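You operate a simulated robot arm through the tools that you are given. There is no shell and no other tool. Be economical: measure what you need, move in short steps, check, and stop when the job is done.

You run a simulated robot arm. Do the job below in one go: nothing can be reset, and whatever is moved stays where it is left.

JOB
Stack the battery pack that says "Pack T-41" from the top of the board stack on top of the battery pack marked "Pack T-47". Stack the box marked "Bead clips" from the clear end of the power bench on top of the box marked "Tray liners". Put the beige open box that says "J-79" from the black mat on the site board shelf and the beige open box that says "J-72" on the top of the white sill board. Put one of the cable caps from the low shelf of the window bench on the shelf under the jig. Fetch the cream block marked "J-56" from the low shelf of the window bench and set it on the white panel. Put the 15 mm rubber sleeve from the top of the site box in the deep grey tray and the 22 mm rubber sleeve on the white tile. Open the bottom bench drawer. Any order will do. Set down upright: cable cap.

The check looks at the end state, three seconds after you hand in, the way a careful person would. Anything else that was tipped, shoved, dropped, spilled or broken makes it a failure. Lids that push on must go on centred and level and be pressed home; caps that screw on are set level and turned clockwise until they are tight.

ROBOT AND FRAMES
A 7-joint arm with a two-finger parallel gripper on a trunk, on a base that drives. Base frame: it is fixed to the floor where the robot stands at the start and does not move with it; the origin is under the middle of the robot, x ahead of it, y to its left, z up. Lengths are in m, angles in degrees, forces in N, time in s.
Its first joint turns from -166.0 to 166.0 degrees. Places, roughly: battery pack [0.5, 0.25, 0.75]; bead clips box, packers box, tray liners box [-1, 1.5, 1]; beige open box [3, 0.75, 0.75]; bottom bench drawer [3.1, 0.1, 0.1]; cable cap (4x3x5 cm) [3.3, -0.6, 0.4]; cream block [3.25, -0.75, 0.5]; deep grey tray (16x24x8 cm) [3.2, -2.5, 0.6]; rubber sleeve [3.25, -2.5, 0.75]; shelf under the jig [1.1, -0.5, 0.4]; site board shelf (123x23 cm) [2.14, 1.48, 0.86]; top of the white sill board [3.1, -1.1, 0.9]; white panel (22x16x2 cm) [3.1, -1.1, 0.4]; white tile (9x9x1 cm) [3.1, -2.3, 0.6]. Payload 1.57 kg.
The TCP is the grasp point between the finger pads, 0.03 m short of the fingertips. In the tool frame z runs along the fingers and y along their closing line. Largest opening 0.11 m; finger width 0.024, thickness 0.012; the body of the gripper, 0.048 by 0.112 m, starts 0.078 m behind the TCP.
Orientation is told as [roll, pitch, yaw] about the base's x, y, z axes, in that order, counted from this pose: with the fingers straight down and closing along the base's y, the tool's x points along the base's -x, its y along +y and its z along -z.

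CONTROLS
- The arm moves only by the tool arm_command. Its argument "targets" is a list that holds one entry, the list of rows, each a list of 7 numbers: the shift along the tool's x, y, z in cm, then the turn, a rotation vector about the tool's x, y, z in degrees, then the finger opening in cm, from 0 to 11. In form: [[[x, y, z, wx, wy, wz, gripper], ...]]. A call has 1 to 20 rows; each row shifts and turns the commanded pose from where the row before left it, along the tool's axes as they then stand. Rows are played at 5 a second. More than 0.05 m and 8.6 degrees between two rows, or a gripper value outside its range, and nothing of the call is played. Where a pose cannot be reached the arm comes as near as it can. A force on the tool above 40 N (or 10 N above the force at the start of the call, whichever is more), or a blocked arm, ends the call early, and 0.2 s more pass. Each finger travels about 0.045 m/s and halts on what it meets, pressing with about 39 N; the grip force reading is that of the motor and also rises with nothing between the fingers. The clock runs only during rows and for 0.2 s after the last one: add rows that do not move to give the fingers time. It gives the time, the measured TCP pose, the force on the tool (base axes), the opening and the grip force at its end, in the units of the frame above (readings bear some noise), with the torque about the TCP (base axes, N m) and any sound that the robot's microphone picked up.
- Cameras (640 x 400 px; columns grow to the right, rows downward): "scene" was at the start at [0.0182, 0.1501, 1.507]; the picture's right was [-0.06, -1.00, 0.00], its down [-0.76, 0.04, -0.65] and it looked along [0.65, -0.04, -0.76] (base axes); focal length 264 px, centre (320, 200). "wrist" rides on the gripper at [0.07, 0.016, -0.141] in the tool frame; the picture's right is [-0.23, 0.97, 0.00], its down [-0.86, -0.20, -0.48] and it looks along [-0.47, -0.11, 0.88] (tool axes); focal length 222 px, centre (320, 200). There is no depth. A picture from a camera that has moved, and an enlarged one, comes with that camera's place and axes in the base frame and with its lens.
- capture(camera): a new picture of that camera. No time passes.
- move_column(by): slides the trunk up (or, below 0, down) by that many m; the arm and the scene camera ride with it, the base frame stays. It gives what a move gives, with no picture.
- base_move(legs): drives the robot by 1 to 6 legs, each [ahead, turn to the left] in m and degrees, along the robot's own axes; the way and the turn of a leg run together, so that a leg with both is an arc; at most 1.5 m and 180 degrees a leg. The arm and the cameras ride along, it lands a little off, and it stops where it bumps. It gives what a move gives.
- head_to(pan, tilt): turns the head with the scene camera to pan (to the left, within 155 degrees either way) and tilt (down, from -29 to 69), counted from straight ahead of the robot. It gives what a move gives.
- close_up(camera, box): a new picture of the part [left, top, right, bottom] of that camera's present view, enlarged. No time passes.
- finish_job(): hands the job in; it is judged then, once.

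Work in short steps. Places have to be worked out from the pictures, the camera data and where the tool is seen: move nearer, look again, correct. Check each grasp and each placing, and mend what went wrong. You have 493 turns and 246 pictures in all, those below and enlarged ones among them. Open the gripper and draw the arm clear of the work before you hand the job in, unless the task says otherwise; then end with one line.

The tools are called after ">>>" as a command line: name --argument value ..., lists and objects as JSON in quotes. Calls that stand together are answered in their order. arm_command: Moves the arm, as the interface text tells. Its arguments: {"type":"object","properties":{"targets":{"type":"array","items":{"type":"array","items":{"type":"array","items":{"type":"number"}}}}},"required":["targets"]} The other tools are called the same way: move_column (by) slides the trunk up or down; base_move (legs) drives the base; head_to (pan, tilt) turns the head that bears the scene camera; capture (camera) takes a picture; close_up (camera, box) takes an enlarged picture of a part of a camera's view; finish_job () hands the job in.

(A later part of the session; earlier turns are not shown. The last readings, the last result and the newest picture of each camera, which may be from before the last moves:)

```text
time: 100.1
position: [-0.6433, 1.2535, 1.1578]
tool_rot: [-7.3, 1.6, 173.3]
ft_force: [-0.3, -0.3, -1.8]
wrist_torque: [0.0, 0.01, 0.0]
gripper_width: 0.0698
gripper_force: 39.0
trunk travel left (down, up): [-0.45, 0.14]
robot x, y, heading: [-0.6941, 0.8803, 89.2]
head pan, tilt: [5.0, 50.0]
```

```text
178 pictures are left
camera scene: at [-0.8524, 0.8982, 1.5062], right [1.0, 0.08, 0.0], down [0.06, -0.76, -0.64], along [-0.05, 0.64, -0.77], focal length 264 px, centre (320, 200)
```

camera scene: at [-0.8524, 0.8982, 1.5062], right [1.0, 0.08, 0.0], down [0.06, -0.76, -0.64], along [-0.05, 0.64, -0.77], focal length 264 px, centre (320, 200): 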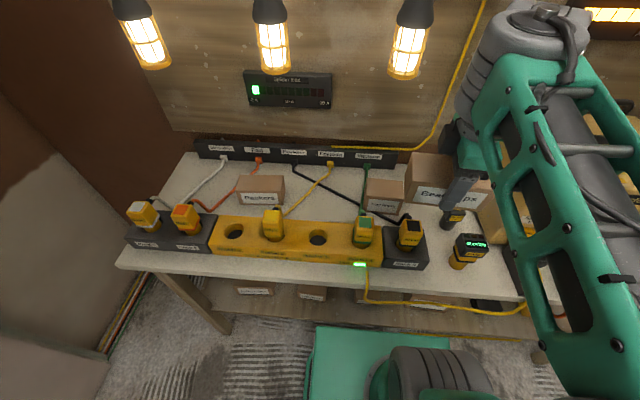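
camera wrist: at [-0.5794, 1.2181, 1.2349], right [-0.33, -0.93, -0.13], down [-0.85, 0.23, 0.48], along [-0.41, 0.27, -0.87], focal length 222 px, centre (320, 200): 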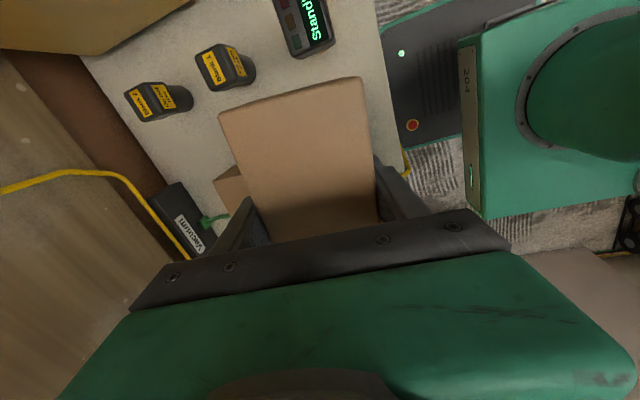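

Freed. I now advance to just in front of the tray box with only ~12° pitch.

>>> arm_command --targets '[[[-1.6, -2.0, 2.7, 1.2, -0.4, -0.6, 4], [-1.6, -2.0, 2.7, 1.2, -0.4, -0.6, 4], [-1.6, -2.0, 2.7, 1.2, -0.4, -0.6, 4], [-1.6, -2.0, 2.7, 1.2, -0.4, -0.6, 4], [0, 0, 0, 0, 0, 0, 4]]]'

>>> capture --camera "scene"

>>> capture --camera "wrist"

```text
time: 101.3
position: [-0.6973, 1.3565, 1.0634]
tool_rot: [-12.1, 0.4, 175.9]
ft_force: [0.2, 0.0, -3.5]
wrist_torque: [-0.03, -0.01, 0.04]
gripper_width: 0.0699
gripper_force: 38.6
trunk travel left (down, up): [-0.45, 0.14]
robot x, y, heading: [-0.6898, 0.8801, 89.4]
head pan, tilt: [5.0, 50.0]
```

```text
177 pictures are left
camera scene: at [-0.8525, 0.8986, 1.5061], right [1.0, 0.08, 0.0], down [0.06, -0.76, -0.64], along [-0.05, 0.64, -0.77], focal length 264 px, centre (320, 200)
```

scene: 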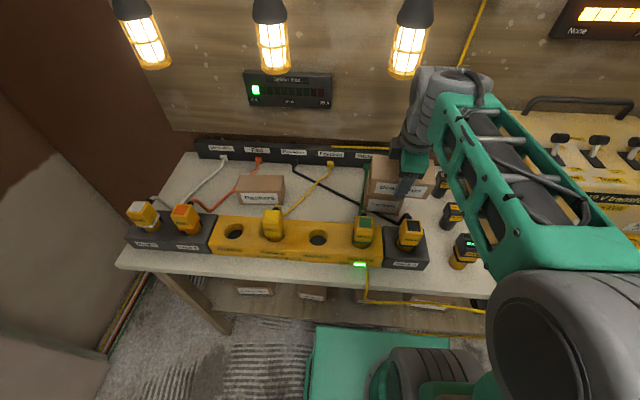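

```text
176 pictures are left
camera wrist: at [-0.6301, 1.3054, 1.1976], right [-0.29, -0.93, -0.21], down [-0.85, 0.15, 0.5], along [-0.44, 0.32, -0.84], focal length 222 px, centre (320, 200)
```

wrist: 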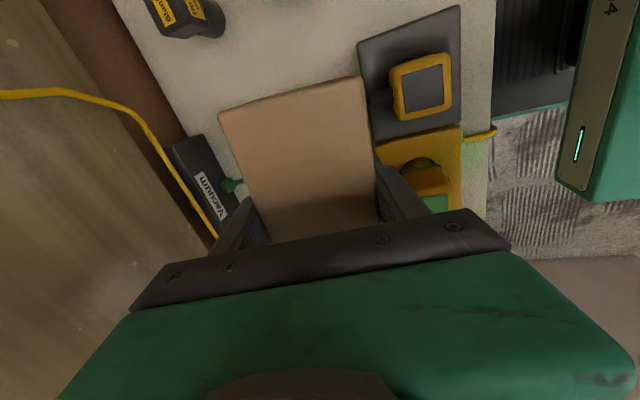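

Well placed. I step down and forward under the lamp, keeping the 12° pitch.

>>> arm_command --targets '[[[-0.07, -0.35, 3.1, 0, 0, 0, 4], [-0.07, -0.35, 3.1, 0, 0, 0, 4], [-0.2, -1.8, 0.7, 0, 0, 0, 4], [-0.2, -1.8, 0.7, 0, 0, 0, 4], [-0.2, -1.6, 0.6, 0, 0, 0, 4], [0, 0, 0, 0, 0, 0, 4]]]'

>>> capture --camera "scene"

>>> capture --camera "wrist"

```text
time: 102.7
position: [-0.6964, 1.4312, 0.995]
tool_rot: [-12.2, 0.3, 176.0]
ft_force: [0.2, 0.3, -2.4]
wrist_torque: [0.02, -0.01, 0.02]
gripper_width: 0.0695
gripper_force: 38.7
trunk travel left (down, up): [-0.45, 0.14]
robot x, y, heading: [-0.6928, 0.8821, 89.6]
head pan, tilt: [5.0, 50.0]
```

```text
175 pictures are left
camera scene: at [-0.8524, 0.8985, 1.5061], right [1.0, 0.08, 0.0], down [0.06, -0.76, -0.64], along [-0.05, 0.64, -0.77], focal length 264 px, centre (320, 200)
```

scene: 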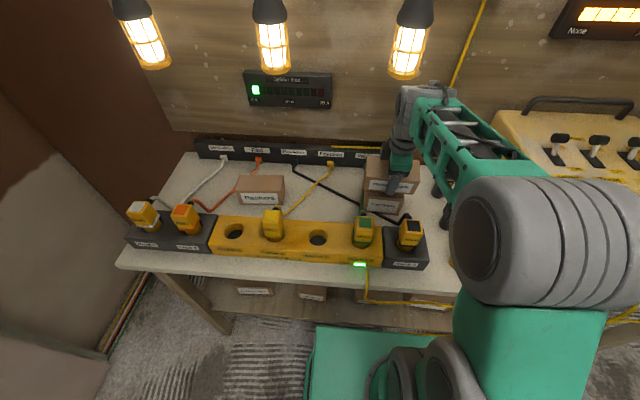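

```text
174 pictures are left
camera wrist: at [-0.6312, 1.3802, 1.1299], right [-0.29, -0.93, -0.21], down [-0.85, 0.15, 0.5], along [-0.44, 0.32, -0.84], focal length 222 px, centre (320, 200)
```

wrist: 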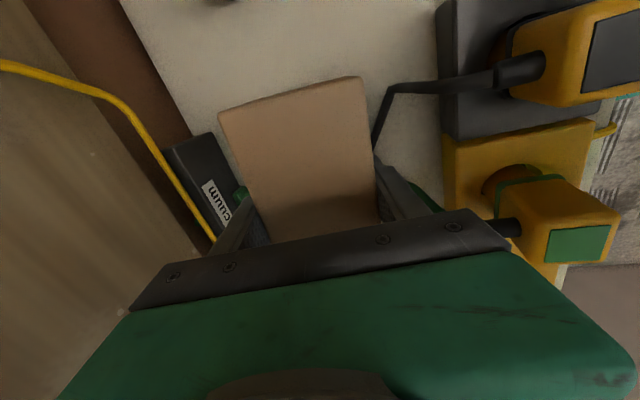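

>>> close_up --camera "scene" --box '[340, 60, 460, 235]'

```text
2.29 times, centred on (400, 148) of scene
camera zoom: at [-0.8524, 0.8985, 1.5061], right [1.0, 0.08, 0.0], down [0.06, -0.76, -0.64], along [-0.05, 0.64, -0.77], focal length 603 px, centre (137, 320)
```

zoom: 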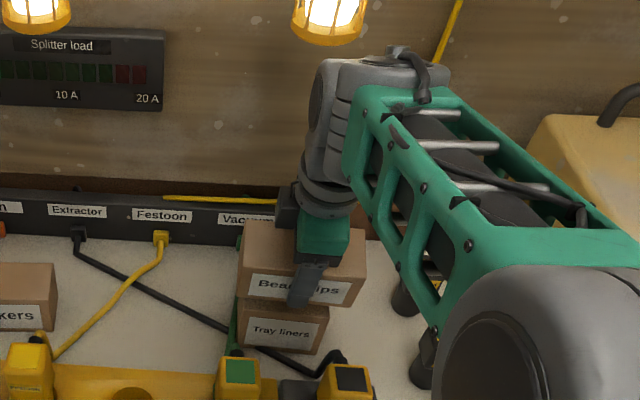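

The bead box is just above the tray box. I lower in small steps until contact.

>>> arm_command --targets '[[[0, -0.1, 0.5, -1, 0, 0, 4], [0, -0.1, 0.5, -1, 0, 0, 4], [0, -0.1, 0.5, -1, 0, 0, 4], [0, -0.1, 0.4, 0, 0, 0, 4], [0, 0, 0, 0, 0, 0, 4]]]'

>>> close_up --camera "scene" --box '[340, 60, 460, 235]'

```text
time: 103.9
position: [-0.6968, 1.4399, 0.9769]
tool_rot: [-9.2, 0.4, 176.0]
ft_force: [0.0, -0.7, -1.6]
wrist_torque: [0.0, -0.03, 0.01]
gripper_width: 0.0695
gripper_force: 39.0
trunk travel left (down, up): [-0.45, 0.14]
robot x, y, heading: [-0.694, 0.8817, 89.6]
head pan, tilt: [5.0, 50.0]
```

```text
2.29 times, centred on (400, 148) of scene
camera zoom: at [-0.8524, 0.8984, 1.5061], right [1.0, 0.08, 0.0], down [0.06, -0.76, -0.64], along [-0.05, 0.64, -0.77], focal length 603 px, centre (137, 320)
```

zoom: 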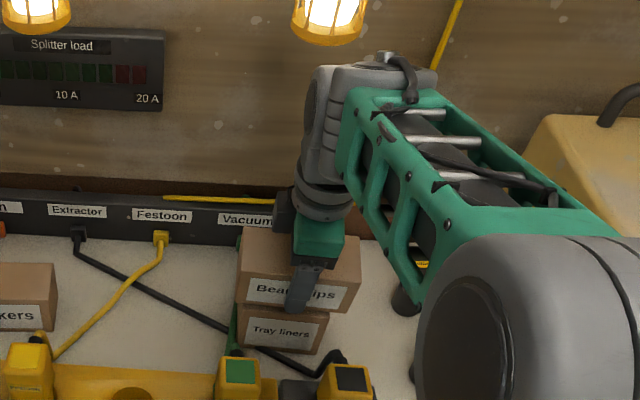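

The bead box is ~1.5 cm too far right; I shift left and continue lowering to contact.

>>> arm_command --targets '[[[-0.8, 0, 0, 0, 0, 0, 4], [-0.8, 0, 0.2, 0, 0, 0, 4], [0, 0, 0.2, 0, 0, 0, 4], [0, 0, 0.2, 0, 0, 0, 4], [0, 0, 0.2, 0, 0, 0, 4], [0, 0, 0, 0, 0, 0, 4]]]'

>>> close_up --camera "scene" --box '[340, 60, 460, 235]'

```text
time: 105.3
position: [-0.7121, 1.4406, 0.9729]
tool_rot: [-9.5, 0.4, 176.0]
ft_force: [-1.2, -4.9, 25.3]
wrist_torque: [-0.88, 1.29, 0.22]
gripper_width: 0.0699
gripper_force: 38.8
trunk travel left (down, up): [-0.45, 0.14]
robot x, y, heading: [-0.6936, 0.8803, 89.3]
head pan, tilt: [5.0, 50.0]
```

```text
2.29 times, centred on (400, 148) of scene
camera zoom: at [-0.8522, 0.8956, 1.5065], right [1.0, 0.08, 0.0], down [0.06, -0.76, -0.64], along [-0.05, 0.64, -0.76], focal length 603 px, centre (137, 320)
```

zoom: 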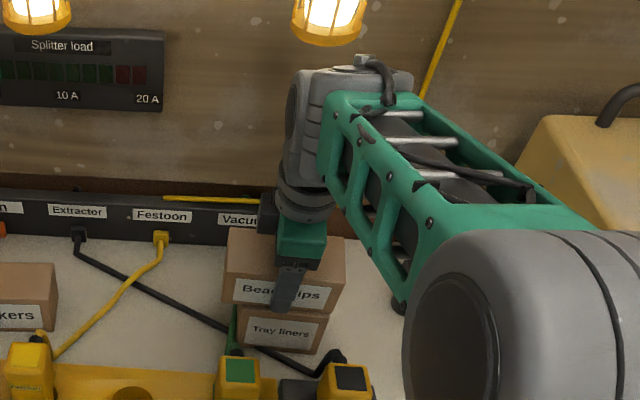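

Contact, centred. I relieve the pressure, then open slowly so the rear edge settles down.

>>> arm_command --targets '[[[0, 0, -0.3, 0, 0, 0, 4], [0, 0, -0.2, 0, 0, 0, 4], [0, 0, 0, 0, 0, 0, 6.9], [0, 0, 0, 0, 0, 0, 7.0], [0, 0, 0, 0, 0, 0, 7.1], [0, 0, 0, 0, 0, 0, 7.2], [0, 0, 0, 0, 0, 0, 7.3], [0, 0, 0, 0, 0, 0, 7.5], [0, 0, 0, 0, 0, 0, 7.7], [0, 0, 0, 0, 0, 0, 8]]]'

>>> close_up --camera "scene" --box '[340, 60, 460, 235]'

>>> capture --camera "wrist"

```text
time: 107.5
position: [-0.7128, 1.4401, 0.9743]
tool_rot: [-9.2, 0.4, 176.0]
ft_force: [0.3, 0.8, -0.1]
wrist_torque: [0.02, -0.01, 0.01]
gripper_width: 0.0805
gripper_force: 0.6
trunk travel left (down, up): [-0.45, 0.14]
robot x, y, heading: [-0.6913, 0.8773, 89.7]
head pan, tilt: [5.0, 50.0]
```

```text
2.29 times, centred on (400, 148) of scene
camera zoom: at [-0.8524, 0.8982, 1.5061], right [1.0, 0.08, 0.0], down [0.06, -0.76, -0.64], along [-0.05, 0.64, -0.77], focal length 603 px, centre (137, 320)
```

zoom: 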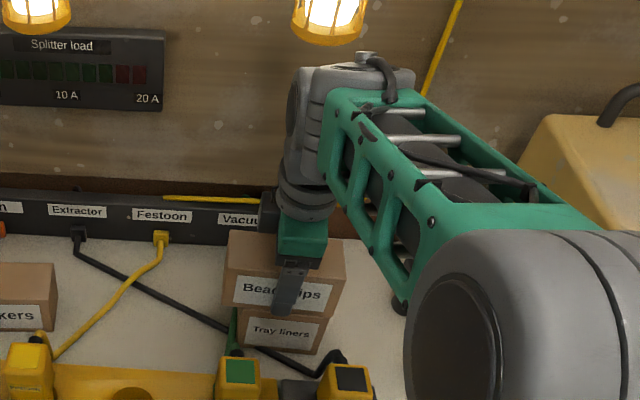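

```text
169 pictures are left
camera wrist: at [-0.6462, 1.3963, 1.1115], right [-0.29, -0.94, -0.16], down [-0.85, 0.18, 0.5], along [-0.44, 0.28, -0.85], focal length 222 px, centre (320, 200)
```

wrist: 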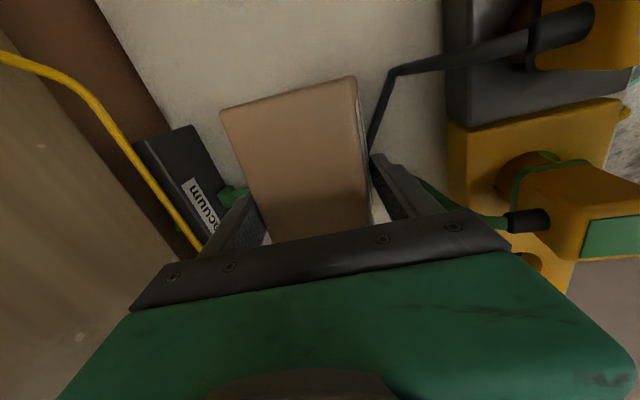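

The box has settled level. I open more, slide the fingers out sideways to the right along the box, then rise and retreat.

>>> arm_command --targets '[[[0, 0, 0, 0, 0, 0, 9], [0, 0, 0, 0, 0, 0, 9.6], [2, 0, 0, 0, 0, 0, 9.6], [2, 0, 0, 0, 0, 0, 9.6], [2, 0, 0, 0, 0, 0, 9.6], [2, 0, 0, 0, 0, 0, 9.6], [0, 0, 0, 0, 0, 0, 9.6]]]'

>>> close_up --camera "scene" --box '[340, 60, 460, 235]'

>>> capture --camera "wrist"

```text
time: 109.1
position: [-0.6323, 1.4342, 0.9749]
tool_rot: [-9.2, 0.5, 176.0]
ft_force: [0.4, 0.7, -0.3]
wrist_torque: [0.02, -0.01, 0.03]
gripper_width: 0.0959
gripper_force: 0.0
trunk travel left (down, up): [-0.45, 0.14]
robot x, y, heading: [-0.6948, 0.8817, 89.4]
head pan, tilt: [5.0, 50.0]
```

```text
2.29 times, centred on (400, 148) of scene
camera zoom: at [-0.8522, 0.8982, 1.5061], right [1.0, 0.08, 0.0], down [0.06, -0.76, -0.64], along [-0.05, 0.64, -0.77], focal length 603 px, centre (137, 320)
```

zoom: 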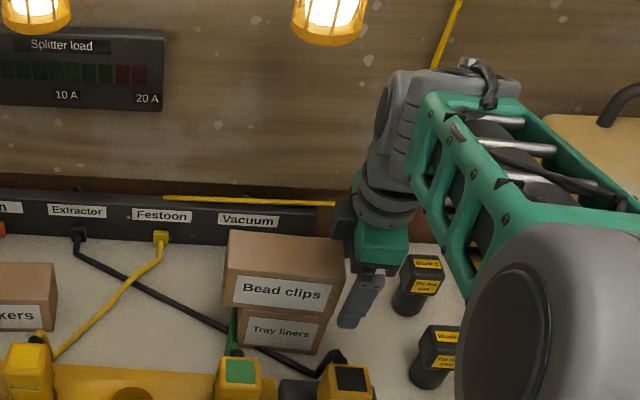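

```text
167 pictures are left
camera wrist: at [-0.5662, 1.3909, 1.112], right [-0.29, -0.94, -0.16], down [-0.85, 0.18, 0.5], along [-0.44, 0.28, -0.85], focal length 222 px, centre (320, 200)
```

wrist: 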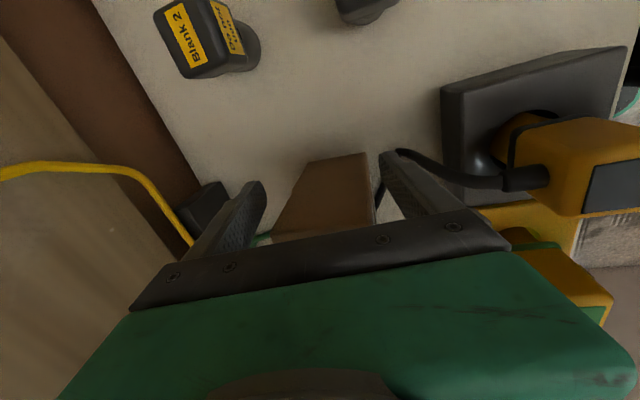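

The stack is neat. I rise straight up, then withdraw toward the robot.

>>> arm_command --targets '[[[0.6, 0, -2, 0, 0, 0, 9.6], [0, 0, -3, 0, 0, 0, 9.6], [0, 0, -3, 0, 0, 0, 9.6], [0, 1.5, -3, 0, 0, 0, 9.6], [0, 3, -3, 0, 0, 0, 9.6], [0, 4.5, 0, -3, 0, 0, 9.6], [0, 4.5, 0, -3, 0, 0, 9.6], [0, 4.5, 0, -3, 0, 0, 9.6], [0, 3, 0, 0, 0, 0, 6], [0, 0, 0, 0, 0, 0, 4]]]'

>>> base_move --legs '[[-0.45, 0]]'

>>> capture --camera "scene"

```text
time: 111.3
position: [-0.6425, 1.2035, 1.0912]
tool_rot: [-0.3, 0.4, 176.0]
ft_force: [0.0, 0.0, -0.2]
wrist_torque: [-0.04, 0.03, 0.0]
gripper_width: 0.0458
gripper_force: 0.3
trunk travel left (down, up): [-0.45, 0.14]
robot x, y, heading: [-0.6945, 0.8779, 89.6]
head pan, tilt: [5.0, 50.0]
```

```text
time: 114.0
position: [-0.6458, 0.753, 1.0899]
tool_rot: [-0.3, 0.4, 176.0]
ft_force: [-0.7, 0.6, -0.8]
wrist_torque: [-0.02, 0.0, -0.05]
gripper_width: 0.04
gripper_force: 0.1
trunk travel left (down, up): [-0.45, 0.14]
robot x, y, heading: [-0.6933, 0.4298, 89.7]
head pan, tilt: [5.0, 50.0]
```

```text
166 pictures are left
camera scene: at [-0.8561, 0.4463, 1.5061], right [1.0, 0.08, 0.0], down [0.06, -0.76, -0.64], along [-0.05, 0.64, -0.77], focal length 264 px, centre (320, 200)
```

scene: 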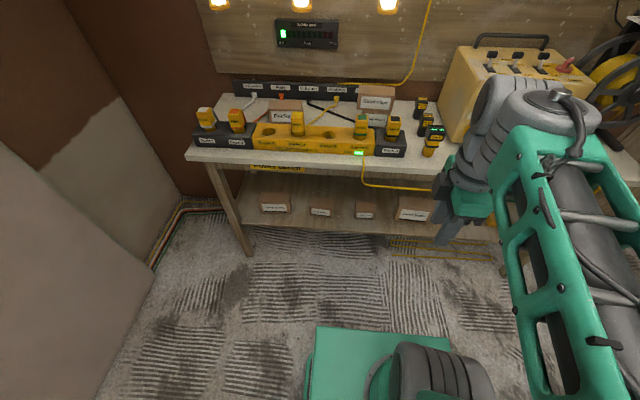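

Both boxes are stacked properly. Next I drive round the board stack toward the far benches, passing at y≈0.85.

>>> base_move --legs '[[0, -72.5], [1.4, 0], [0, -17.5], [0.8, 0]]'

>>> head_to --pan 0 --tilt 25

>>> capture --camera "scene"

```text
time: 129.0
position: [1.7705, 0.7808, 1.0904]
tool_rot: [-0.2, 0.4, 85.4]
ft_force: [0.3, 0.1, 0.3]
wrist_torque: [0.0, 0.02, -0.02]
gripper_width: 0.0401
gripper_force: 0.0
trunk travel left (down, up): [-0.45, 0.14]
robot x, y, heading: [1.4455, 0.8314, -1.2]
head pan, tilt: [5.0, 50.0]
```

```text
time: 129.9
position: [1.7717, 0.7814, 1.09]
tool_rot: [-0.2, 0.4, 85.5]
ft_force: [0.3, -0.1, -0.8]
wrist_torque: [0.02, 0.0, 0.04]
gripper_width: 0.0399
gripper_force: 0.1
trunk travel left (down, up): [-0.45, 0.14]
robot x, y, heading: [1.4509, 0.8314, -0.9]
head pan, tilt: [0.0, 25.0]
```

```text
165 pictures are left
camera scene: at [1.4835, 0.988, 1.5435], right [-0.02, -1.0, 0.0], down [-0.42, 0.01, -0.91], along [0.91, -0.02, -0.42], focal length 264 px, centre (320, 200)
```

scene: 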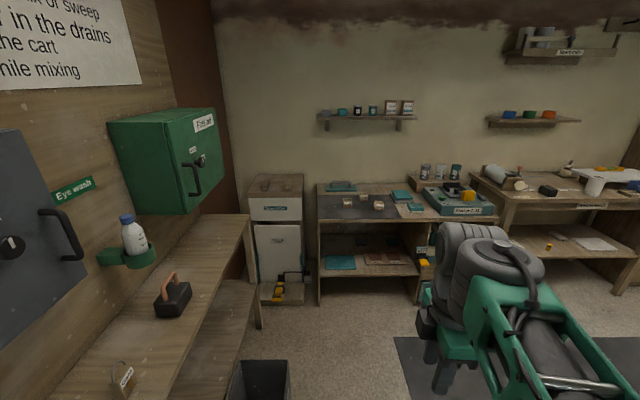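

I see the board shelf on the left and the middle bench with the black mat and beige boxes. I zoom in.

>>> close_up --camera "scene" --box '[310, 150, 510, 310]'

>>> close_up --camera "scene" --box '[330, 185, 410, 225]'

```text
2.50 times, centred on (410, 230) of scene
camera zoom: at [1.4835, 0.988, 1.5435], right [-0.02, -1.0, 0.0], down [-0.42, 0.01, -0.91], along [0.91, -0.02, -0.42], focal length 659 px, centre (95, 125)
```

zoom: 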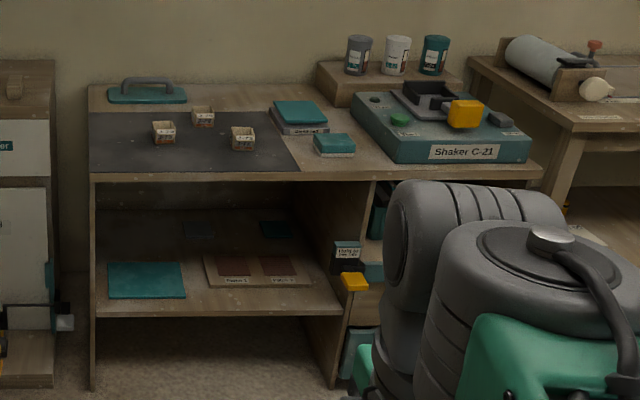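

```text
8.00 times, centred on (370, 205) of scene
camera zoom: at [1.4835, 0.988, 1.5435], right [-0.02, -1.0, 0.0], down [-0.42, 0.01, -0.91], along [0.91, -0.02, -0.42], focal length 2109 px, centre (-80, 160)
```

zoom: 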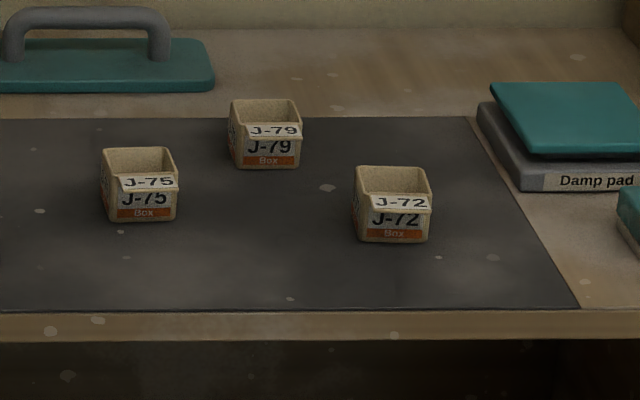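

J-79 is the rear box, J-72 the right one. I drive up to the bench.

>>> base_move --legs '[[1.02, 0]]'

>>> head_to --pan 0 --tilt 50

>>> capture --camera "scene"

```text
time: 135.2
position: [2.7883, 0.7621, 1.0908]
tool_rot: [-0.3, 0.3, 85.4]
ft_force: [-0.1, 1.2, 0.3]
wrist_torque: [-0.02, 0.01, 0.01]
gripper_width: 0.0399
gripper_force: 0.1
trunk travel left (down, up): [-0.45, 0.14]
robot x, y, heading: [2.4655, 0.8157, -1.1]
head pan, tilt: [0.0, 25.0]
```

```text
time: 136.1
position: [2.7881, 0.7611, 1.091]
tool_rot: [-0.3, 0.4, 85.3]
ft_force: [-0.1, 0.5, -0.1]
wrist_torque: [0.03, -0.01, 0.0]
gripper_width: 0.0397
gripper_force: 0.1
trunk travel left (down, up): [-0.45, 0.14]
robot x, y, heading: [2.4656, 0.8184, -1.1]
head pan, tilt: [0.0, 50.0]
```

```text
162 pictures are left
camera scene: at [2.4851, 0.9693, 1.5061], right [-0.02, -1.0, 0.0], down [-0.77, 0.01, -0.64], along [0.64, -0.01, -0.77], focal length 264 px, centre (320, 200)
```

scene: 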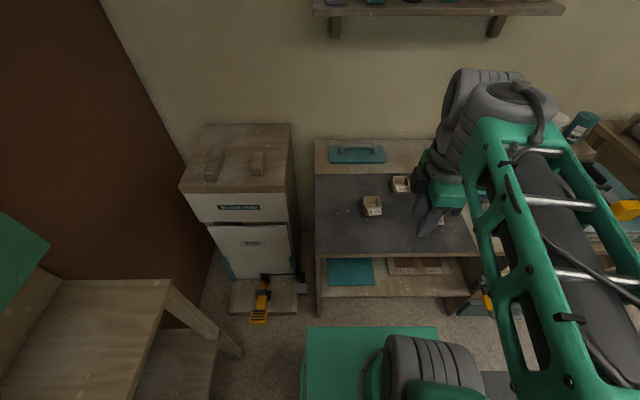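

J-79 is at about (3.14,0.66). I come 9 cm closer and turn the tool to close along y.

>>> base_move --legs '[[0.09, 0]]'

>>> arm_command --targets '[[[0, 0, -2, 0, 0, 8.5, 6], [0, 0, 0, 0, 0, 8.5, 8], [0, 0, 0, 0, 0, 8.5, 8], [0, 0, 0, 0, 0, 8.5, 8], [0, 0, 0, 0, 0, 8.5, 8], [0, 0, 0, 0, 0, 8.5, 8], [0, 0, 0, 0, 0, 8.5, 8], [0, 0, 0, 0, 0, 8.5, 8], [0, 0, 0, 0, 0, 8.5, 8], [0, 0, 0, 0, 0, 8.5, 8], [0, 0, 0, 0, 0, 0, 8]]]'

>>> capture --camera "wrist"

>>> capture --camera "scene"

```text
time: 137.2
position: [2.8779, 0.7592, 1.09]
tool_rot: [-0.3, 0.4, 85.3]
ft_force: [-0.9, 0.1, 0.9]
wrist_torque: [0.0, 0.0, 0.04]
gripper_width: 0.0402
gripper_force: 0.1
trunk travel left (down, up): [-0.45, 0.14]
robot x, y, heading: [2.5549, 0.8117, -1.3]
head pan, tilt: [0.0, 50.0]
```

```text
time: 139.6
position: [2.8769, 0.7607, 1.1094]
tool_rot: [-0.3, -0.1, 0.3]
ft_force: [-0.3, 0.6, -0.5]
wrist_torque: [-0.03, 0.0, -0.02]
gripper_width: 0.08
gripper_force: 0.0
trunk travel left (down, up): [-0.45, 0.14]
robot x, y, heading: [2.5559, 0.8138, -0.9]
head pan, tilt: [0.0, 50.0]
```

```text
161 pictures are left
camera wrist: at [2.8084, 0.777, 1.2513], right [0.22, 0.97, -0.01], down [0.85, -0.19, 0.48], along [0.47, -0.11, -0.88], focal length 222 px, centre (320, 200)
```

wrist: 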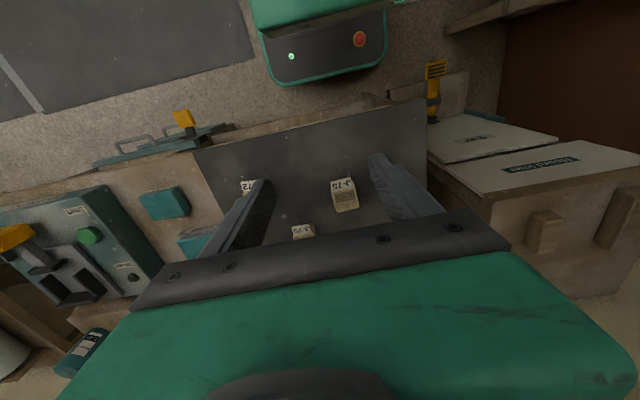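

```text
160 pictures are left
camera scene: at [2.5754, 0.9676, 1.5061], right [-0.02, -1.0, 0.0], down [-0.77, 0.01, -0.64], along [0.64, -0.01, -0.77], focal length 264 px, centre (320, 200)
```

scene: 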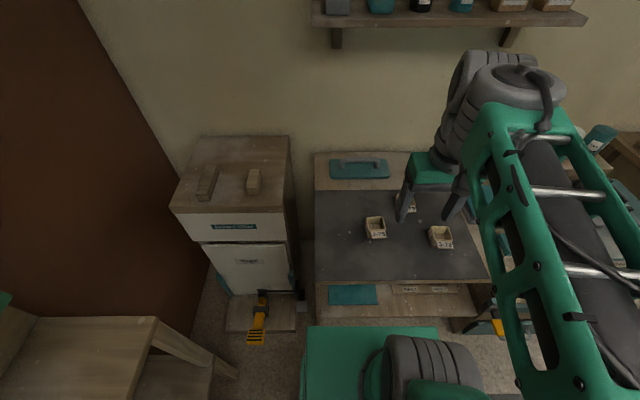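

I move above J-79 and look.

>>> arm_command --targets '[[[-3.47, -1.43, 2.28, 0, 0, 0, 8], [-3.47, -1.43, 2.28, 0, 0, 0, 8], [-3.47, -1.43, 2.28, 0, 0, 0, 8], [-3.47, -1.43, 2.28, 0, 0, 0, 8], [-3.47, -1.43, 2.28, 0, 0, 0, 8], [-3.47, -1.43, 2.28, 0, 0, 0, 8], [-3.47, -1.43, 2.28, 0, 0, 0, 8], [0, 0, 0, 0, 0, 0, 8]]]'

>>> capture --camera "wrist"

>>> close_up --camera "scene" --box '[350, 180, 470, 255]'

```text
time: 141.4
position: [3.1213, 0.6605, 0.9548]
tool_rot: [-0.3, -0.2, 0.4]
ft_force: [0.4, -0.5, -0.6]
wrist_torque: [0.0, 0.01, -0.03]
gripper_width: 0.0799
gripper_force: 0.1
trunk travel left (down, up): [-0.45, 0.14]
robot x, y, heading: [2.5555, 0.8119, -1.0]
head pan, tilt: [0.0, 50.0]
```

```text
159 pictures are left
camera wrist: at [3.0523, 0.6769, 1.0939], right [0.22, 0.98, -0.01], down [0.85, -0.19, 0.48], along [0.47, -0.11, -0.88], focal length 222 px, centre (320, 200)
```

wrist: 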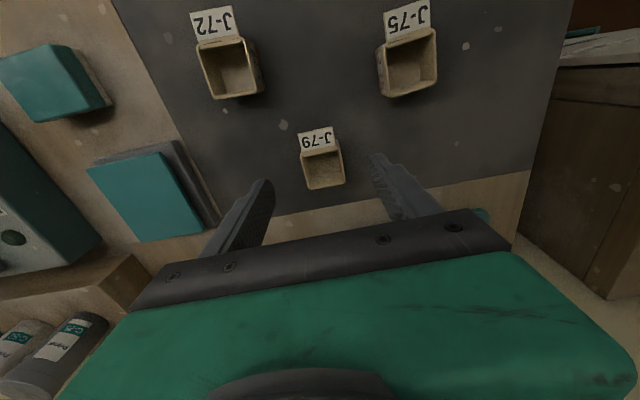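

```text
5.33 times, centred on (410, 218) of scene
camera zoom: at [2.5759, 0.9674, 1.5061], right [-0.02, -1.0, 0.0], down [-0.77, 0.01, -0.64], along [0.64, -0.01, -0.77], focal length 1406 px, centre (-160, 107)
```

zoom: 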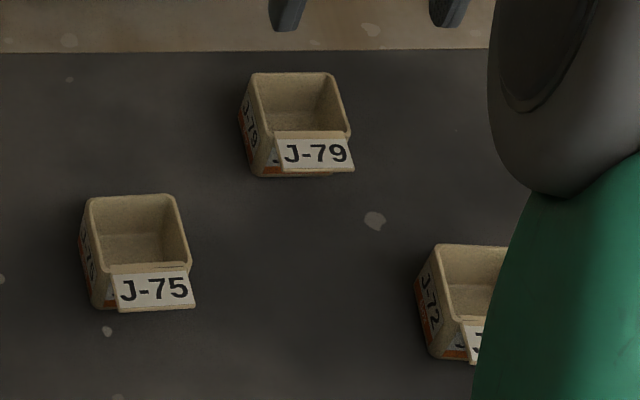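

J-79's rim centre is (3.164,0.656), z≈0.79, mat at about 0.745. I move above it and lower to just over the rim.

>>> arm_command --targets '[[[-2.1, -0.2, 2.5, 0, 0, -3, 8], [-2.1, -0.2, 2.5, 0, 0, 0, 8.5], [0, 0, 3, 0, 0, 0, 8.5], [0, 0, 2, 0, 0, 0, 8.5], [0, 0, 0, 0, 0, 0, 8.5]]]'

>>> capture --camera "wrist"

```text
time: 142.6
position: [3.165, 0.6581, 0.8527]
tool_rot: [-0.4, -0.2, 3.3]
ft_force: [0.3, -0.3, -0.4]
wrist_torque: [-0.03, -0.04, 0.0]
gripper_width: 0.0851
gripper_force: 0.0
trunk travel left (down, up): [-0.45, 0.14]
robot x, y, heading: [2.5495, 0.8143, -1.3]
head pan, tilt: [0.0, 50.0]
```

```text
157 pictures are left
camera wrist: at [3.094, 0.6701, 0.9934], right [0.17, 0.99, -0.01], down [0.86, -0.15, 0.48], along [0.47, -0.09, -0.88], focal length 222 px, centre (320, 200)
```

wrist: 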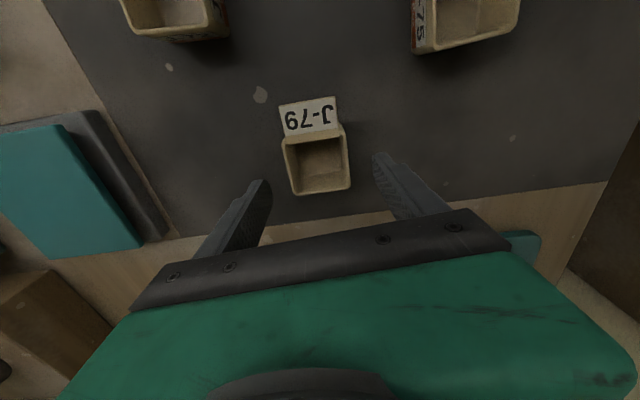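

Well aligned; small corrections, then I lower to z≈0.784 and close.

>>> arm_command --targets '[[[0, -0.35, 2.5, 0, 0, 2.5, 8.5], [0, 0, 2.5, 0, 0, 0, 8.5], [0, 0, 1.7, 0, 0, 0, 8.5], [0, 0, 0, 0, 0, 0, 7.5], [0, 0, 0, 0, 0, 0, 6.5], [0, 0, 0, 0, 0, 0, 5.8], [0, 0, 0, 0, 0, 0, 5], [0, 0, 0, 0, 0, 0, 3], [0, 0, 0, 0, 0, 0, 3]]]'

>>> arm_command --targets '[[[0, 0, -0.5, 0, 0, 0, 3], [0, 0, -1.5, 0, 0, 0, 3], [0, 0, 0, 0, 0, 0, 3]]]'

>>> capture --camera "wrist"

```text
time: 144.1
position: [3.1663, 0.6569, 0.7896]
tool_rot: [-0.5, -0.6, 1.1]
ft_force: [-1.6, 11.5, 12.5]
wrist_torque: [0.94, 0.23, -0.06]
gripper_width: 0.0608
gripper_force: 5.6
trunk travel left (down, up): [-0.45, 0.14]
robot x, y, heading: [2.5549, 0.8164, -1.1]
head pan, tilt: [0.0, 50.0]
stopped in row 7: the force on the tool passed its limit (the readings are from after the stop); the commanded pose is now the measured one
```

```text
time: 144.9
position: [3.1673, 0.6543, 0.8074]
tool_rot: [-0.4, -0.4, 0.9]
ft_force: [-0.2, 1.1, -0.8]
wrist_torque: [0.0, 0.01, -0.03]
gripper_width: 0.0553
gripper_force: 37.8
trunk travel left (down, up): [-0.45, 0.14]
robot x, y, heading: [2.5557, 0.8117, -1.0]
head pan, tilt: [0.0, 50.0]
```

```text
156 pictures are left
camera wrist: at [3.0958, 0.6697, 0.9493], right [0.21, 0.98, -0.01], down [0.86, -0.18, 0.49], along [0.47, -0.11, -0.87], focal length 222 px, centre (320, 200)
```

wrist: 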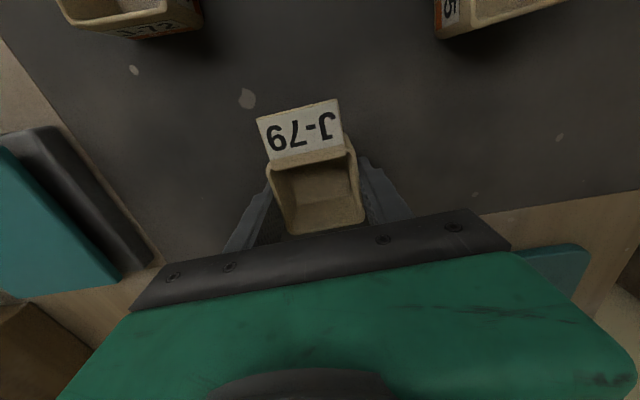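

It seems gripped (5.5 cm). I lift to 0.95 and check that it comes along.

>>> arm_command --targets '[[[0, 0, -3, 0, 0, 0, 3], [0, 0, -4, 0, 0, 0, 3], [0, 0, -4, 0, 0, 0, 3], [0, 0, -4, 0, 0, 0, 3], [0, 0, 0, 0, 0, 0, 3]]]'

>>> capture --camera "wrist"

```text
time: 146.1
position: [3.1653, 0.6546, 0.9594]
tool_rot: [-0.3, -0.4, 0.8]
ft_force: [-0.3, 0.2, -0.4]
wrist_torque: [0.0, -0.04, 0.01]
gripper_width: 0.055
gripper_force: 39.1
trunk travel left (down, up): [-0.45, 0.14]
robot x, y, heading: [2.5527, 0.8158, -0.8]
head pan, tilt: [0.0, 50.0]
```

```text
155 pictures are left
camera wrist: at [3.0944, 0.6708, 1.0996], right [0.21, 0.98, -0.01], down [0.86, -0.18, 0.49], along [0.47, -0.11, -0.87], focal length 222 px, centre (320, 200)
```

wrist: 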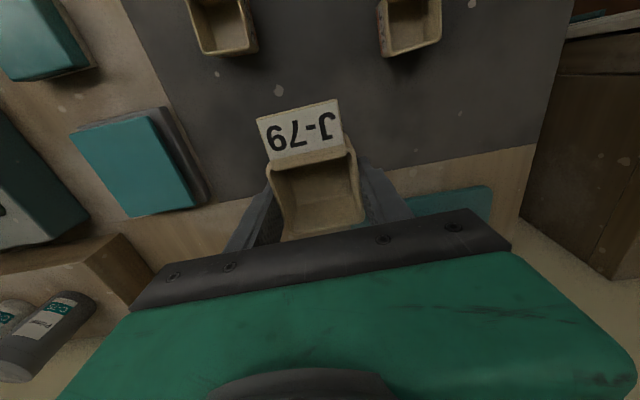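

Held. I retract, back off and turn left to face the site board shelf.

>>> arm_command --targets '[[[3.8, 1.8, -2, 0, 0, 0, 3], [3.8, 1.8, -2, 0, 0, 0, 3], [3.8, 1.8, -2, 0, 0, 0, 3], [3.8, 1.8, -2, 0, 0, 0, 3], [3.8, 1.8, -2, 0, 0, 0, 3], [3.8, 1.8, -2, 0, 0, 0, 3], [3.8, 1.8, -2, 0, 0, 0, 3], [0, 0, 0, 0, 0, 0, 3]]]'

>>> base_move --legs '[[-0.1, 0], [0, 91]]'

>>> head_to --pan 10 --tilt 45

>>> capture --camera "scene"

```text
time: 147.9
position: [2.896, 0.777, 1.0957]
tool_rot: [-0.4, -0.4, 0.9]
ft_force: [0.2, 0.7, 0.2]
wrist_torque: [0.01, -0.03, -0.03]
gripper_width: 0.055
gripper_force: 38.8
trunk travel left (down, up): [-0.45, 0.14]
robot x, y, heading: [2.5558, 0.8115, -1.0]
head pan, tilt: [0.0, 50.0]
```

```text
time: 152.9
position: [2.4877, 1.1572, 1.0966]
tool_rot: [-0.4, -0.5, 91.7]
ft_force: [-0.6, 0.0, -0.7]
wrist_torque: [0.03, -0.01, 0.04]
gripper_width: 0.0553
gripper_force: 38.8
trunk travel left (down, up): [-0.45, 0.14]
robot x, y, heading: [2.4535, 0.816, 89.8]
head pan, tilt: [0.0, 50.0]
```

```text
time: 153.7
position: [2.4869, 1.1584, 1.0968]
tool_rot: [-0.4, -0.4, 91.6]
ft_force: [0.2, -0.8, 0.4]
wrist_torque: [0.01, 0.0, 0.01]
gripper_width: 0.0552
gripper_force: 38.8
trunk travel left (down, up): [-0.45, 0.14]
robot x, y, heading: [2.4578, 0.8171, 89.7]
head pan, tilt: [10.0, 45.0]
```

```text
154 pictures are left
camera scene: at [2.2875, 0.8361, 1.513], right [0.99, 0.17, 0.0], down [0.12, -0.7, -0.71], along [-0.12, 0.7, -0.71], focal length 264 px, centre (320, 200)
```

scene: 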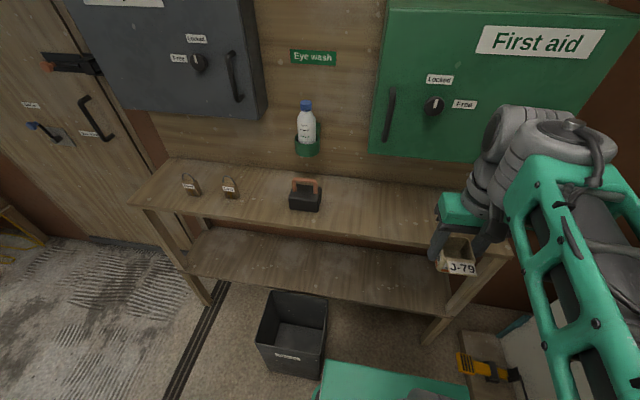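

The first-aid cabinet overhangs the shelf (front y≈1.437, bottom z≈1.11), so I place the box near x≈2.43, y≈1.41 with the wrist pitched 12° back. I approach.

>>> arm_command --targets '[[[-3.8, 1.3, 2, 0, 0, 0, 3], [-3.8, 1.3, 2, 0, 0, 0, 3], [-3.8, 1.3, 2, 0, 0, 0, 3], [-3.8, 1.3, 2, 0, 0, 0, 3], [0, 0, 0, 0, -6, 0, 3], [0, 0, 0, 0, -6, 0, 3], [0, 0, 0, 0, 0, 0, 3]]]'

>>> capture --camera "scene"

>>> capture --camera "wrist"

```text
time: 155.2
position: [2.4322, 1.3093, 1.0156]
tool_rot: [-0.5, -12.5, 91.8]
ft_force: [0.6, 0.0, -0.5]
wrist_torque: [-0.02, 0.0, -0.01]
gripper_width: 0.0554
gripper_force: 38.7
trunk travel left (down, up): [-0.45, 0.14]
robot x, y, heading: [2.4553, 0.8121, 89.8]
head pan, tilt: [10.0, 45.0]
```

```text
153 pictures are left
camera scene: at [2.2875, 0.8361, 1.513], right [0.99, 0.17, 0.0], down [0.12, -0.7, -0.71], along [-0.12, 0.7, -0.71], focal length 264 px, centre (320, 200)
```

scene: 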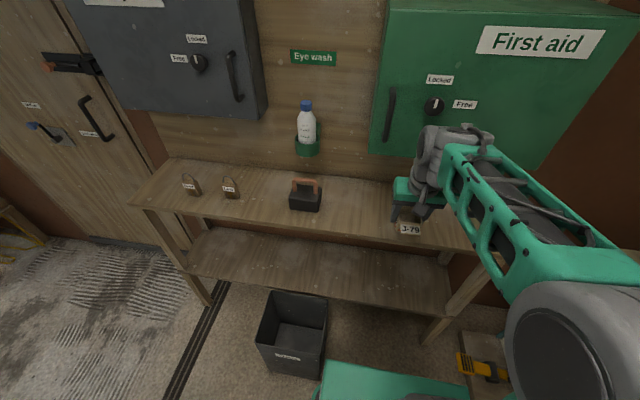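

```text
152 pictures are left
camera wrist: at [2.4179, 1.209, 1.1393], right [-0.98, 0.19, 0.04], down [0.17, 0.74, 0.65], along [0.1, 0.65, -0.76], focal length 222 px, centre (320, 200)
```

wrist: 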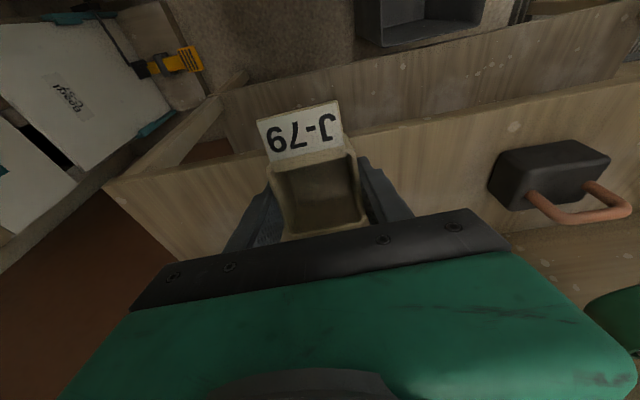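

Clear so far; I move in under the cabinet edge and down to just above the shelf.

>>> arm_command --targets '[[[-2.8, 0.1, 3.2, 0, 0, 0, 3], [-2.8, 0.1, 3.2, 0, 0, 0, 3], [-2.8, 0.1, 3.2, 0, 0, 0, 3], [0, 0, 0, 0, 0, 0, 3]]]'

>>> close_up --camera "scene" --box '[330, 100, 520, 260]'

```text
time: 156.2
position: [2.425, 1.411, 0.9413]
tool_rot: [-0.4, -12.4, 91.6]
ft_force: [-0.3, -0.2, -0.4]
wrist_torque: [-0.02, 0.01, -0.01]
gripper_width: 0.055
gripper_force: 39.5
trunk travel left (down, up): [-0.45, 0.14]
robot x, y, heading: [2.4548, 0.8158, 89.7]
head pan, tilt: [10.0, 45.0]
```

```text
2.50 times, centred on (425, 180) of scene
camera zoom: at [2.2874, 0.8366, 1.513], right [0.99, 0.17, 0.0], down [0.12, -0.7, -0.71], along [-0.12, 0.7, -0.71], focal length 659 px, centre (58, 250)
```

zoom: 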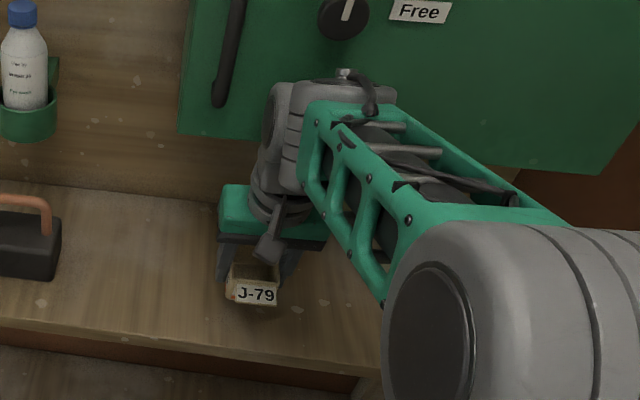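

I lower to contact.

>>> arm_command --targets '[[[0.2, 0, 0.98, 0, 0, 0, 3], [0.2, 0, 0.98, 0, 0, 0, 3], [0.08, 0, 0.39, 0, 0, 0, 3], [0.08, 0, 0.39, 0, 0, 0, 3], [0, 0, 0, 0, 0, 0, 3]]]'

```text
time: 157.4
position: [2.4253, 1.4122, 0.9126]
tool_rot: [-0.4, -12.4, 91.7]
ft_force: [-0.2, -0.4, -0.8]
wrist_torque: [0.0, 0.0, -0.01]
gripper_width: 0.0553
gripper_force: 38.8
trunk travel left (down, up): [-0.45, 0.14]
robot x, y, heading: [2.4561, 0.8157, 89.8]
head pan, tilt: [10.0, 45.0]
```

>>> arm_command --targets '[[[0.06, 0, 0.29, 0, 0, 0, 3], [0.06, 0, 0.29, 0, 0, 0, 3], [0.06, 0, 0.29, 0, 0, 0, 3], [0, 0, 0, 0, 0, 0, 3]]]'

>>> close_up --camera "scene" --box '[330, 100, 520, 260]'

```text
time: 158.4
position: [2.4254, 1.4104, 0.9036]
tool_rot: [-0.4, -12.5, 91.7]
ft_force: [0.1, -0.7, -1.2]
wrist_torque: [-0.01, -0.01, 0.05]
gripper_width: 0.0552
gripper_force: 38.6
trunk travel left (down, up): [-0.45, 0.14]
robot x, y, heading: [2.4578, 0.8144, 89.8]
head pan, tilt: [10.0, 45.0]
```

```text
2.50 times, centred on (425, 180) of scene
camera zoom: at [2.2875, 0.8362, 1.513], right [0.99, 0.17, 0.0], down [0.12, -0.7, -0.71], along [-0.12, 0.7, -0.71], focal length 659 px, centre (58, 250)
```

zoom: 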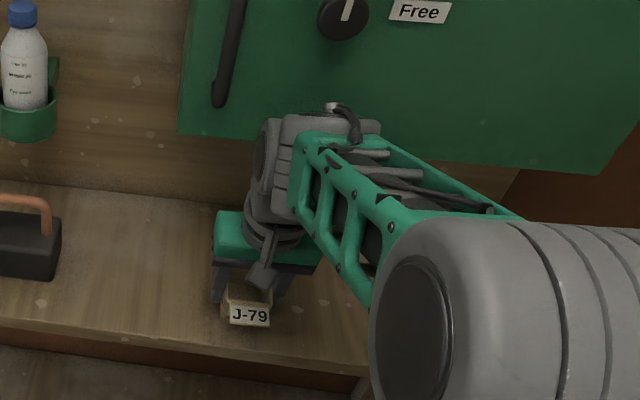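

Not touching yet; I continue.

>>> arm_command --targets '[[[0.06, 0, 0.29, 0, 0, 0, 3], [0.06, 0, 0.29, 0, 0, 0, 3], [0.06, 0, 0.29, 0, 0, 0, 3], [0.06, 0, 0.29, 0, 0, 0, 3], [0, 0, 0, 0, 0, 0, 3]]]'

```text
time: 159.7
position: [2.4277, 1.4114, 0.8959]
tool_rot: [-0.4, -12.8, 91.6]
ft_force: [-0.2, -3.7, 22.6]
wrist_torque: [-0.71, 0.45, -0.01]
gripper_width: 0.0552
gripper_force: 39.3
trunk travel left (down, up): [-0.45, 0.14]
robot x, y, heading: [2.4567, 0.8145, 89.8]
head pan, tilt: [10.0, 45.0]
```

Contact. I relieve the pressure and open gradually.

>>> arm_command --targets '[[[-0.08, 0, -0.4, 0, 0, 0, 3], [0, 0, 0, 0, 0, 0, 5.4], [0, 0, 0, 0, 0, 0, 5.5], [0, 0, 0, 0, 0, 0, 5.6], [0, 0, 0, 0, 0, 0, 5.7], [0, 0, 0, 0, 0, 0, 5.9], [0, 0, 0, 0, 0, 0, 6.3], [0, 0, 0, 0, 0, 0, 7], [0, 0, 0, 0, 0, 0, 8], [0, 0, 0, 0, 0, 0, 8]]]'

>>> capture --camera "wrist"

```text
time: 161.8
position: [2.4267, 1.4113, 0.8961]
tool_rot: [-0.5, -12.4, 91.7]
ft_force: [0.3, -0.1, -0.1]
wrist_torque: [0.03, 0.01, 0.02]
gripper_width: 0.0802
gripper_force: 0.0
trunk travel left (down, up): [-0.45, 0.14]
robot x, y, heading: [2.4561, 0.8194, 89.9]
head pan, tilt: [10.0, 45.0]
```

```text
149 pictures are left
camera wrist: at [2.4123, 1.3123, 1.0192], right [-0.98, 0.19, 0.04], down [0.17, 0.74, 0.65], along [0.1, 0.65, -0.76], focal length 222 px, centre (320, 200)
```

wrist: 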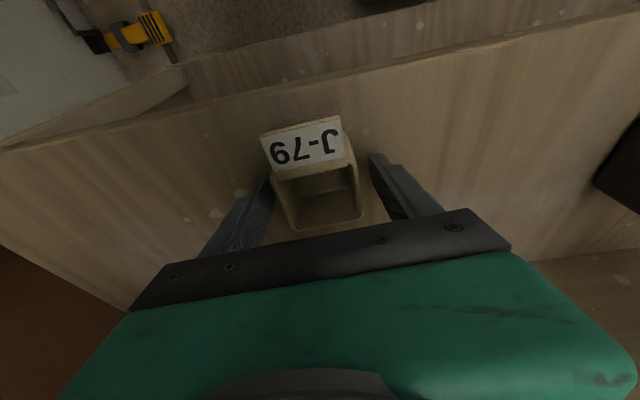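

Released and standing. I withdraw along the tool axis and back.

>>> arm_command --targets '[[[0, 0, -2, 0, 0, 0, 8], [0, 0, -3, 0, 0, 0, 8], [1, 0, -4, 0, 0, 0, 8], [3, 0, -3, 0, 2, 0, 8], [3, 0, -3, 0, 5, 0, 8], [4, 0, -2, 0, 5, 0, 8], [4, 0, 0, 0, 0, 0, 8], [4, 0, 0, 0, 0, 0, 8], [3, 0, 0, 0, 0, 0, 8]]]'

>>> close_up --camera "scene" --box '[330, 100, 520, 260]'

```text
time: 163.8
position: [2.4318, 1.1594, 1.0442]
tool_rot: [-0.3, -0.3, 91.6]
ft_force: [-0.8, 0.2, 0.2]
wrist_torque: [0.0, -0.01, 0.04]
gripper_width: 0.0802
gripper_force: 0.0
trunk travel left (down, up): [-0.45, 0.14]
robot x, y, heading: [2.4551, 0.8142, 89.6]
head pan, tilt: [10.0, 45.0]
```

```text
2.50 times, centred on (425, 180) of scene
camera zoom: at [2.2875, 0.8359, 1.513], right [0.99, 0.17, 0.0], down [0.12, -0.7, -0.71], along [-0.12, 0.7, -0.71], focal length 659 px, centre (58, 250)
```

zoom: 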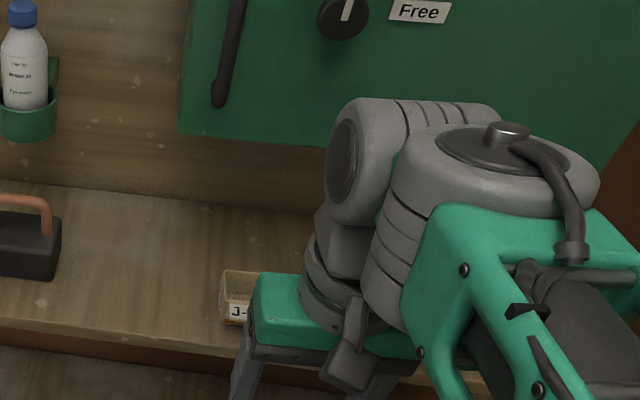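

J-79 is on the shelf. Now back to the bench for J-72, at about (3.02,0.573).

>>> base_move --legs '[[0, -90], [0.08, 0]]'

>>> head_to --pan -10 --tilt 50

>>> capture --camera "scene"

```text
time: 168.7
position: [2.8799, 0.8395, 1.0446]
tool_rot: [-0.5, -0.3, 1.8]
ft_force: [-0.5, -0.1, 0.4]
wrist_torque: [0.02, 0.0, 0.02]
gripper_width: 0.0802
gripper_force: 0.0
trunk travel left (down, up): [-0.45, 0.14]
robot x, y, heading: [2.5367, 0.8148, 0.0]
head pan, tilt: [10.0, 45.0]
```

```text
time: 169.6
position: [2.8797, 0.8384, 1.0437]
tool_rot: [-0.4, -0.3, 1.7]
ft_force: [-0.2, -0.3, -0.4]
wrist_torque: [0.0, 0.01, 0.01]
gripper_width: 0.0799
gripper_force: 0.1
trunk travel left (down, up): [-0.45, 0.14]
robot x, y, heading: [2.5327, 0.8162, -0.4]
head pan, tilt: [-10.0, 50.0]
```

```text
147 pictures are left
camera scene: at [2.5522, 0.956, 1.5061], right [-0.18, -0.98, 0.0], down [-0.75, 0.14, -0.64], along [0.63, -0.11, -0.77], focal length 264 px, centre (320, 200)
```

scene: 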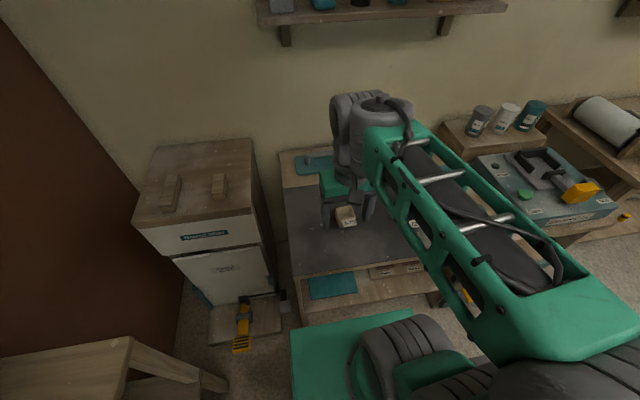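

>>> arm_command --targets '[[[-1.85, -3.84, 1.72, 0, 0, 0, 8.5], [-1.85, -3.84, 1.72, 0, 0, 0, 8.5], [-1.85, -3.84, 1.72, 0, 0, 0, 8.5], [-1.85, -3.84, 1.72, 0, 0, 0, 8.5], [-1.85, -3.84, 1.72, 0, 0, 0, 8.5], [-1.85, -3.84, 1.72, 0, 0, 0, 8.5], [-1.85, -3.84, 1.72, 0, 0, 0, 8.5], [0, 0, 0, 0, 0, 0, 8.5]]]'

>>> capture --camera "wrist"

```text
time: 171.4
position: [3.0192, 0.5733, 0.9271]
tool_rot: [-0.4, -0.4, 1.8]
ft_force: [0.2, 0.1, 0.7]
wrist_torque: [-0.02, 0.01, 0.01]
gripper_width: 0.0853
gripper_force: 0.0
trunk travel left (down, up): [-0.45, 0.14]
robot x, y, heading: [2.5335, 0.8128, -0.2]
head pan, tilt: [-10.0, 50.0]
```

```text
146 pictures are left
camera wrist: at [2.9482, 0.5873, 1.0682], right [0.2, 0.98, -0.01], down [0.86, -0.17, 0.49], along [0.47, -0.1, -0.87], focal length 222 px, centre (320, 200)
```

wrist: 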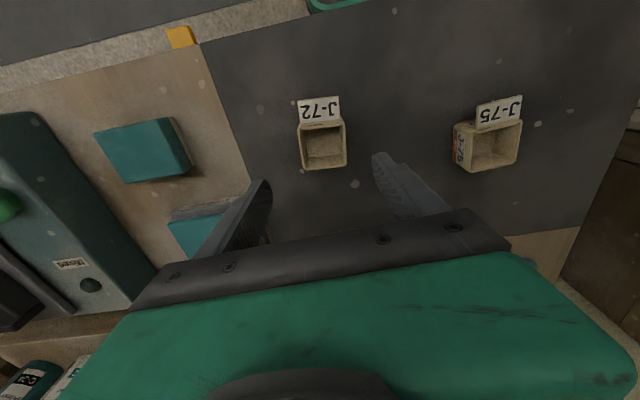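

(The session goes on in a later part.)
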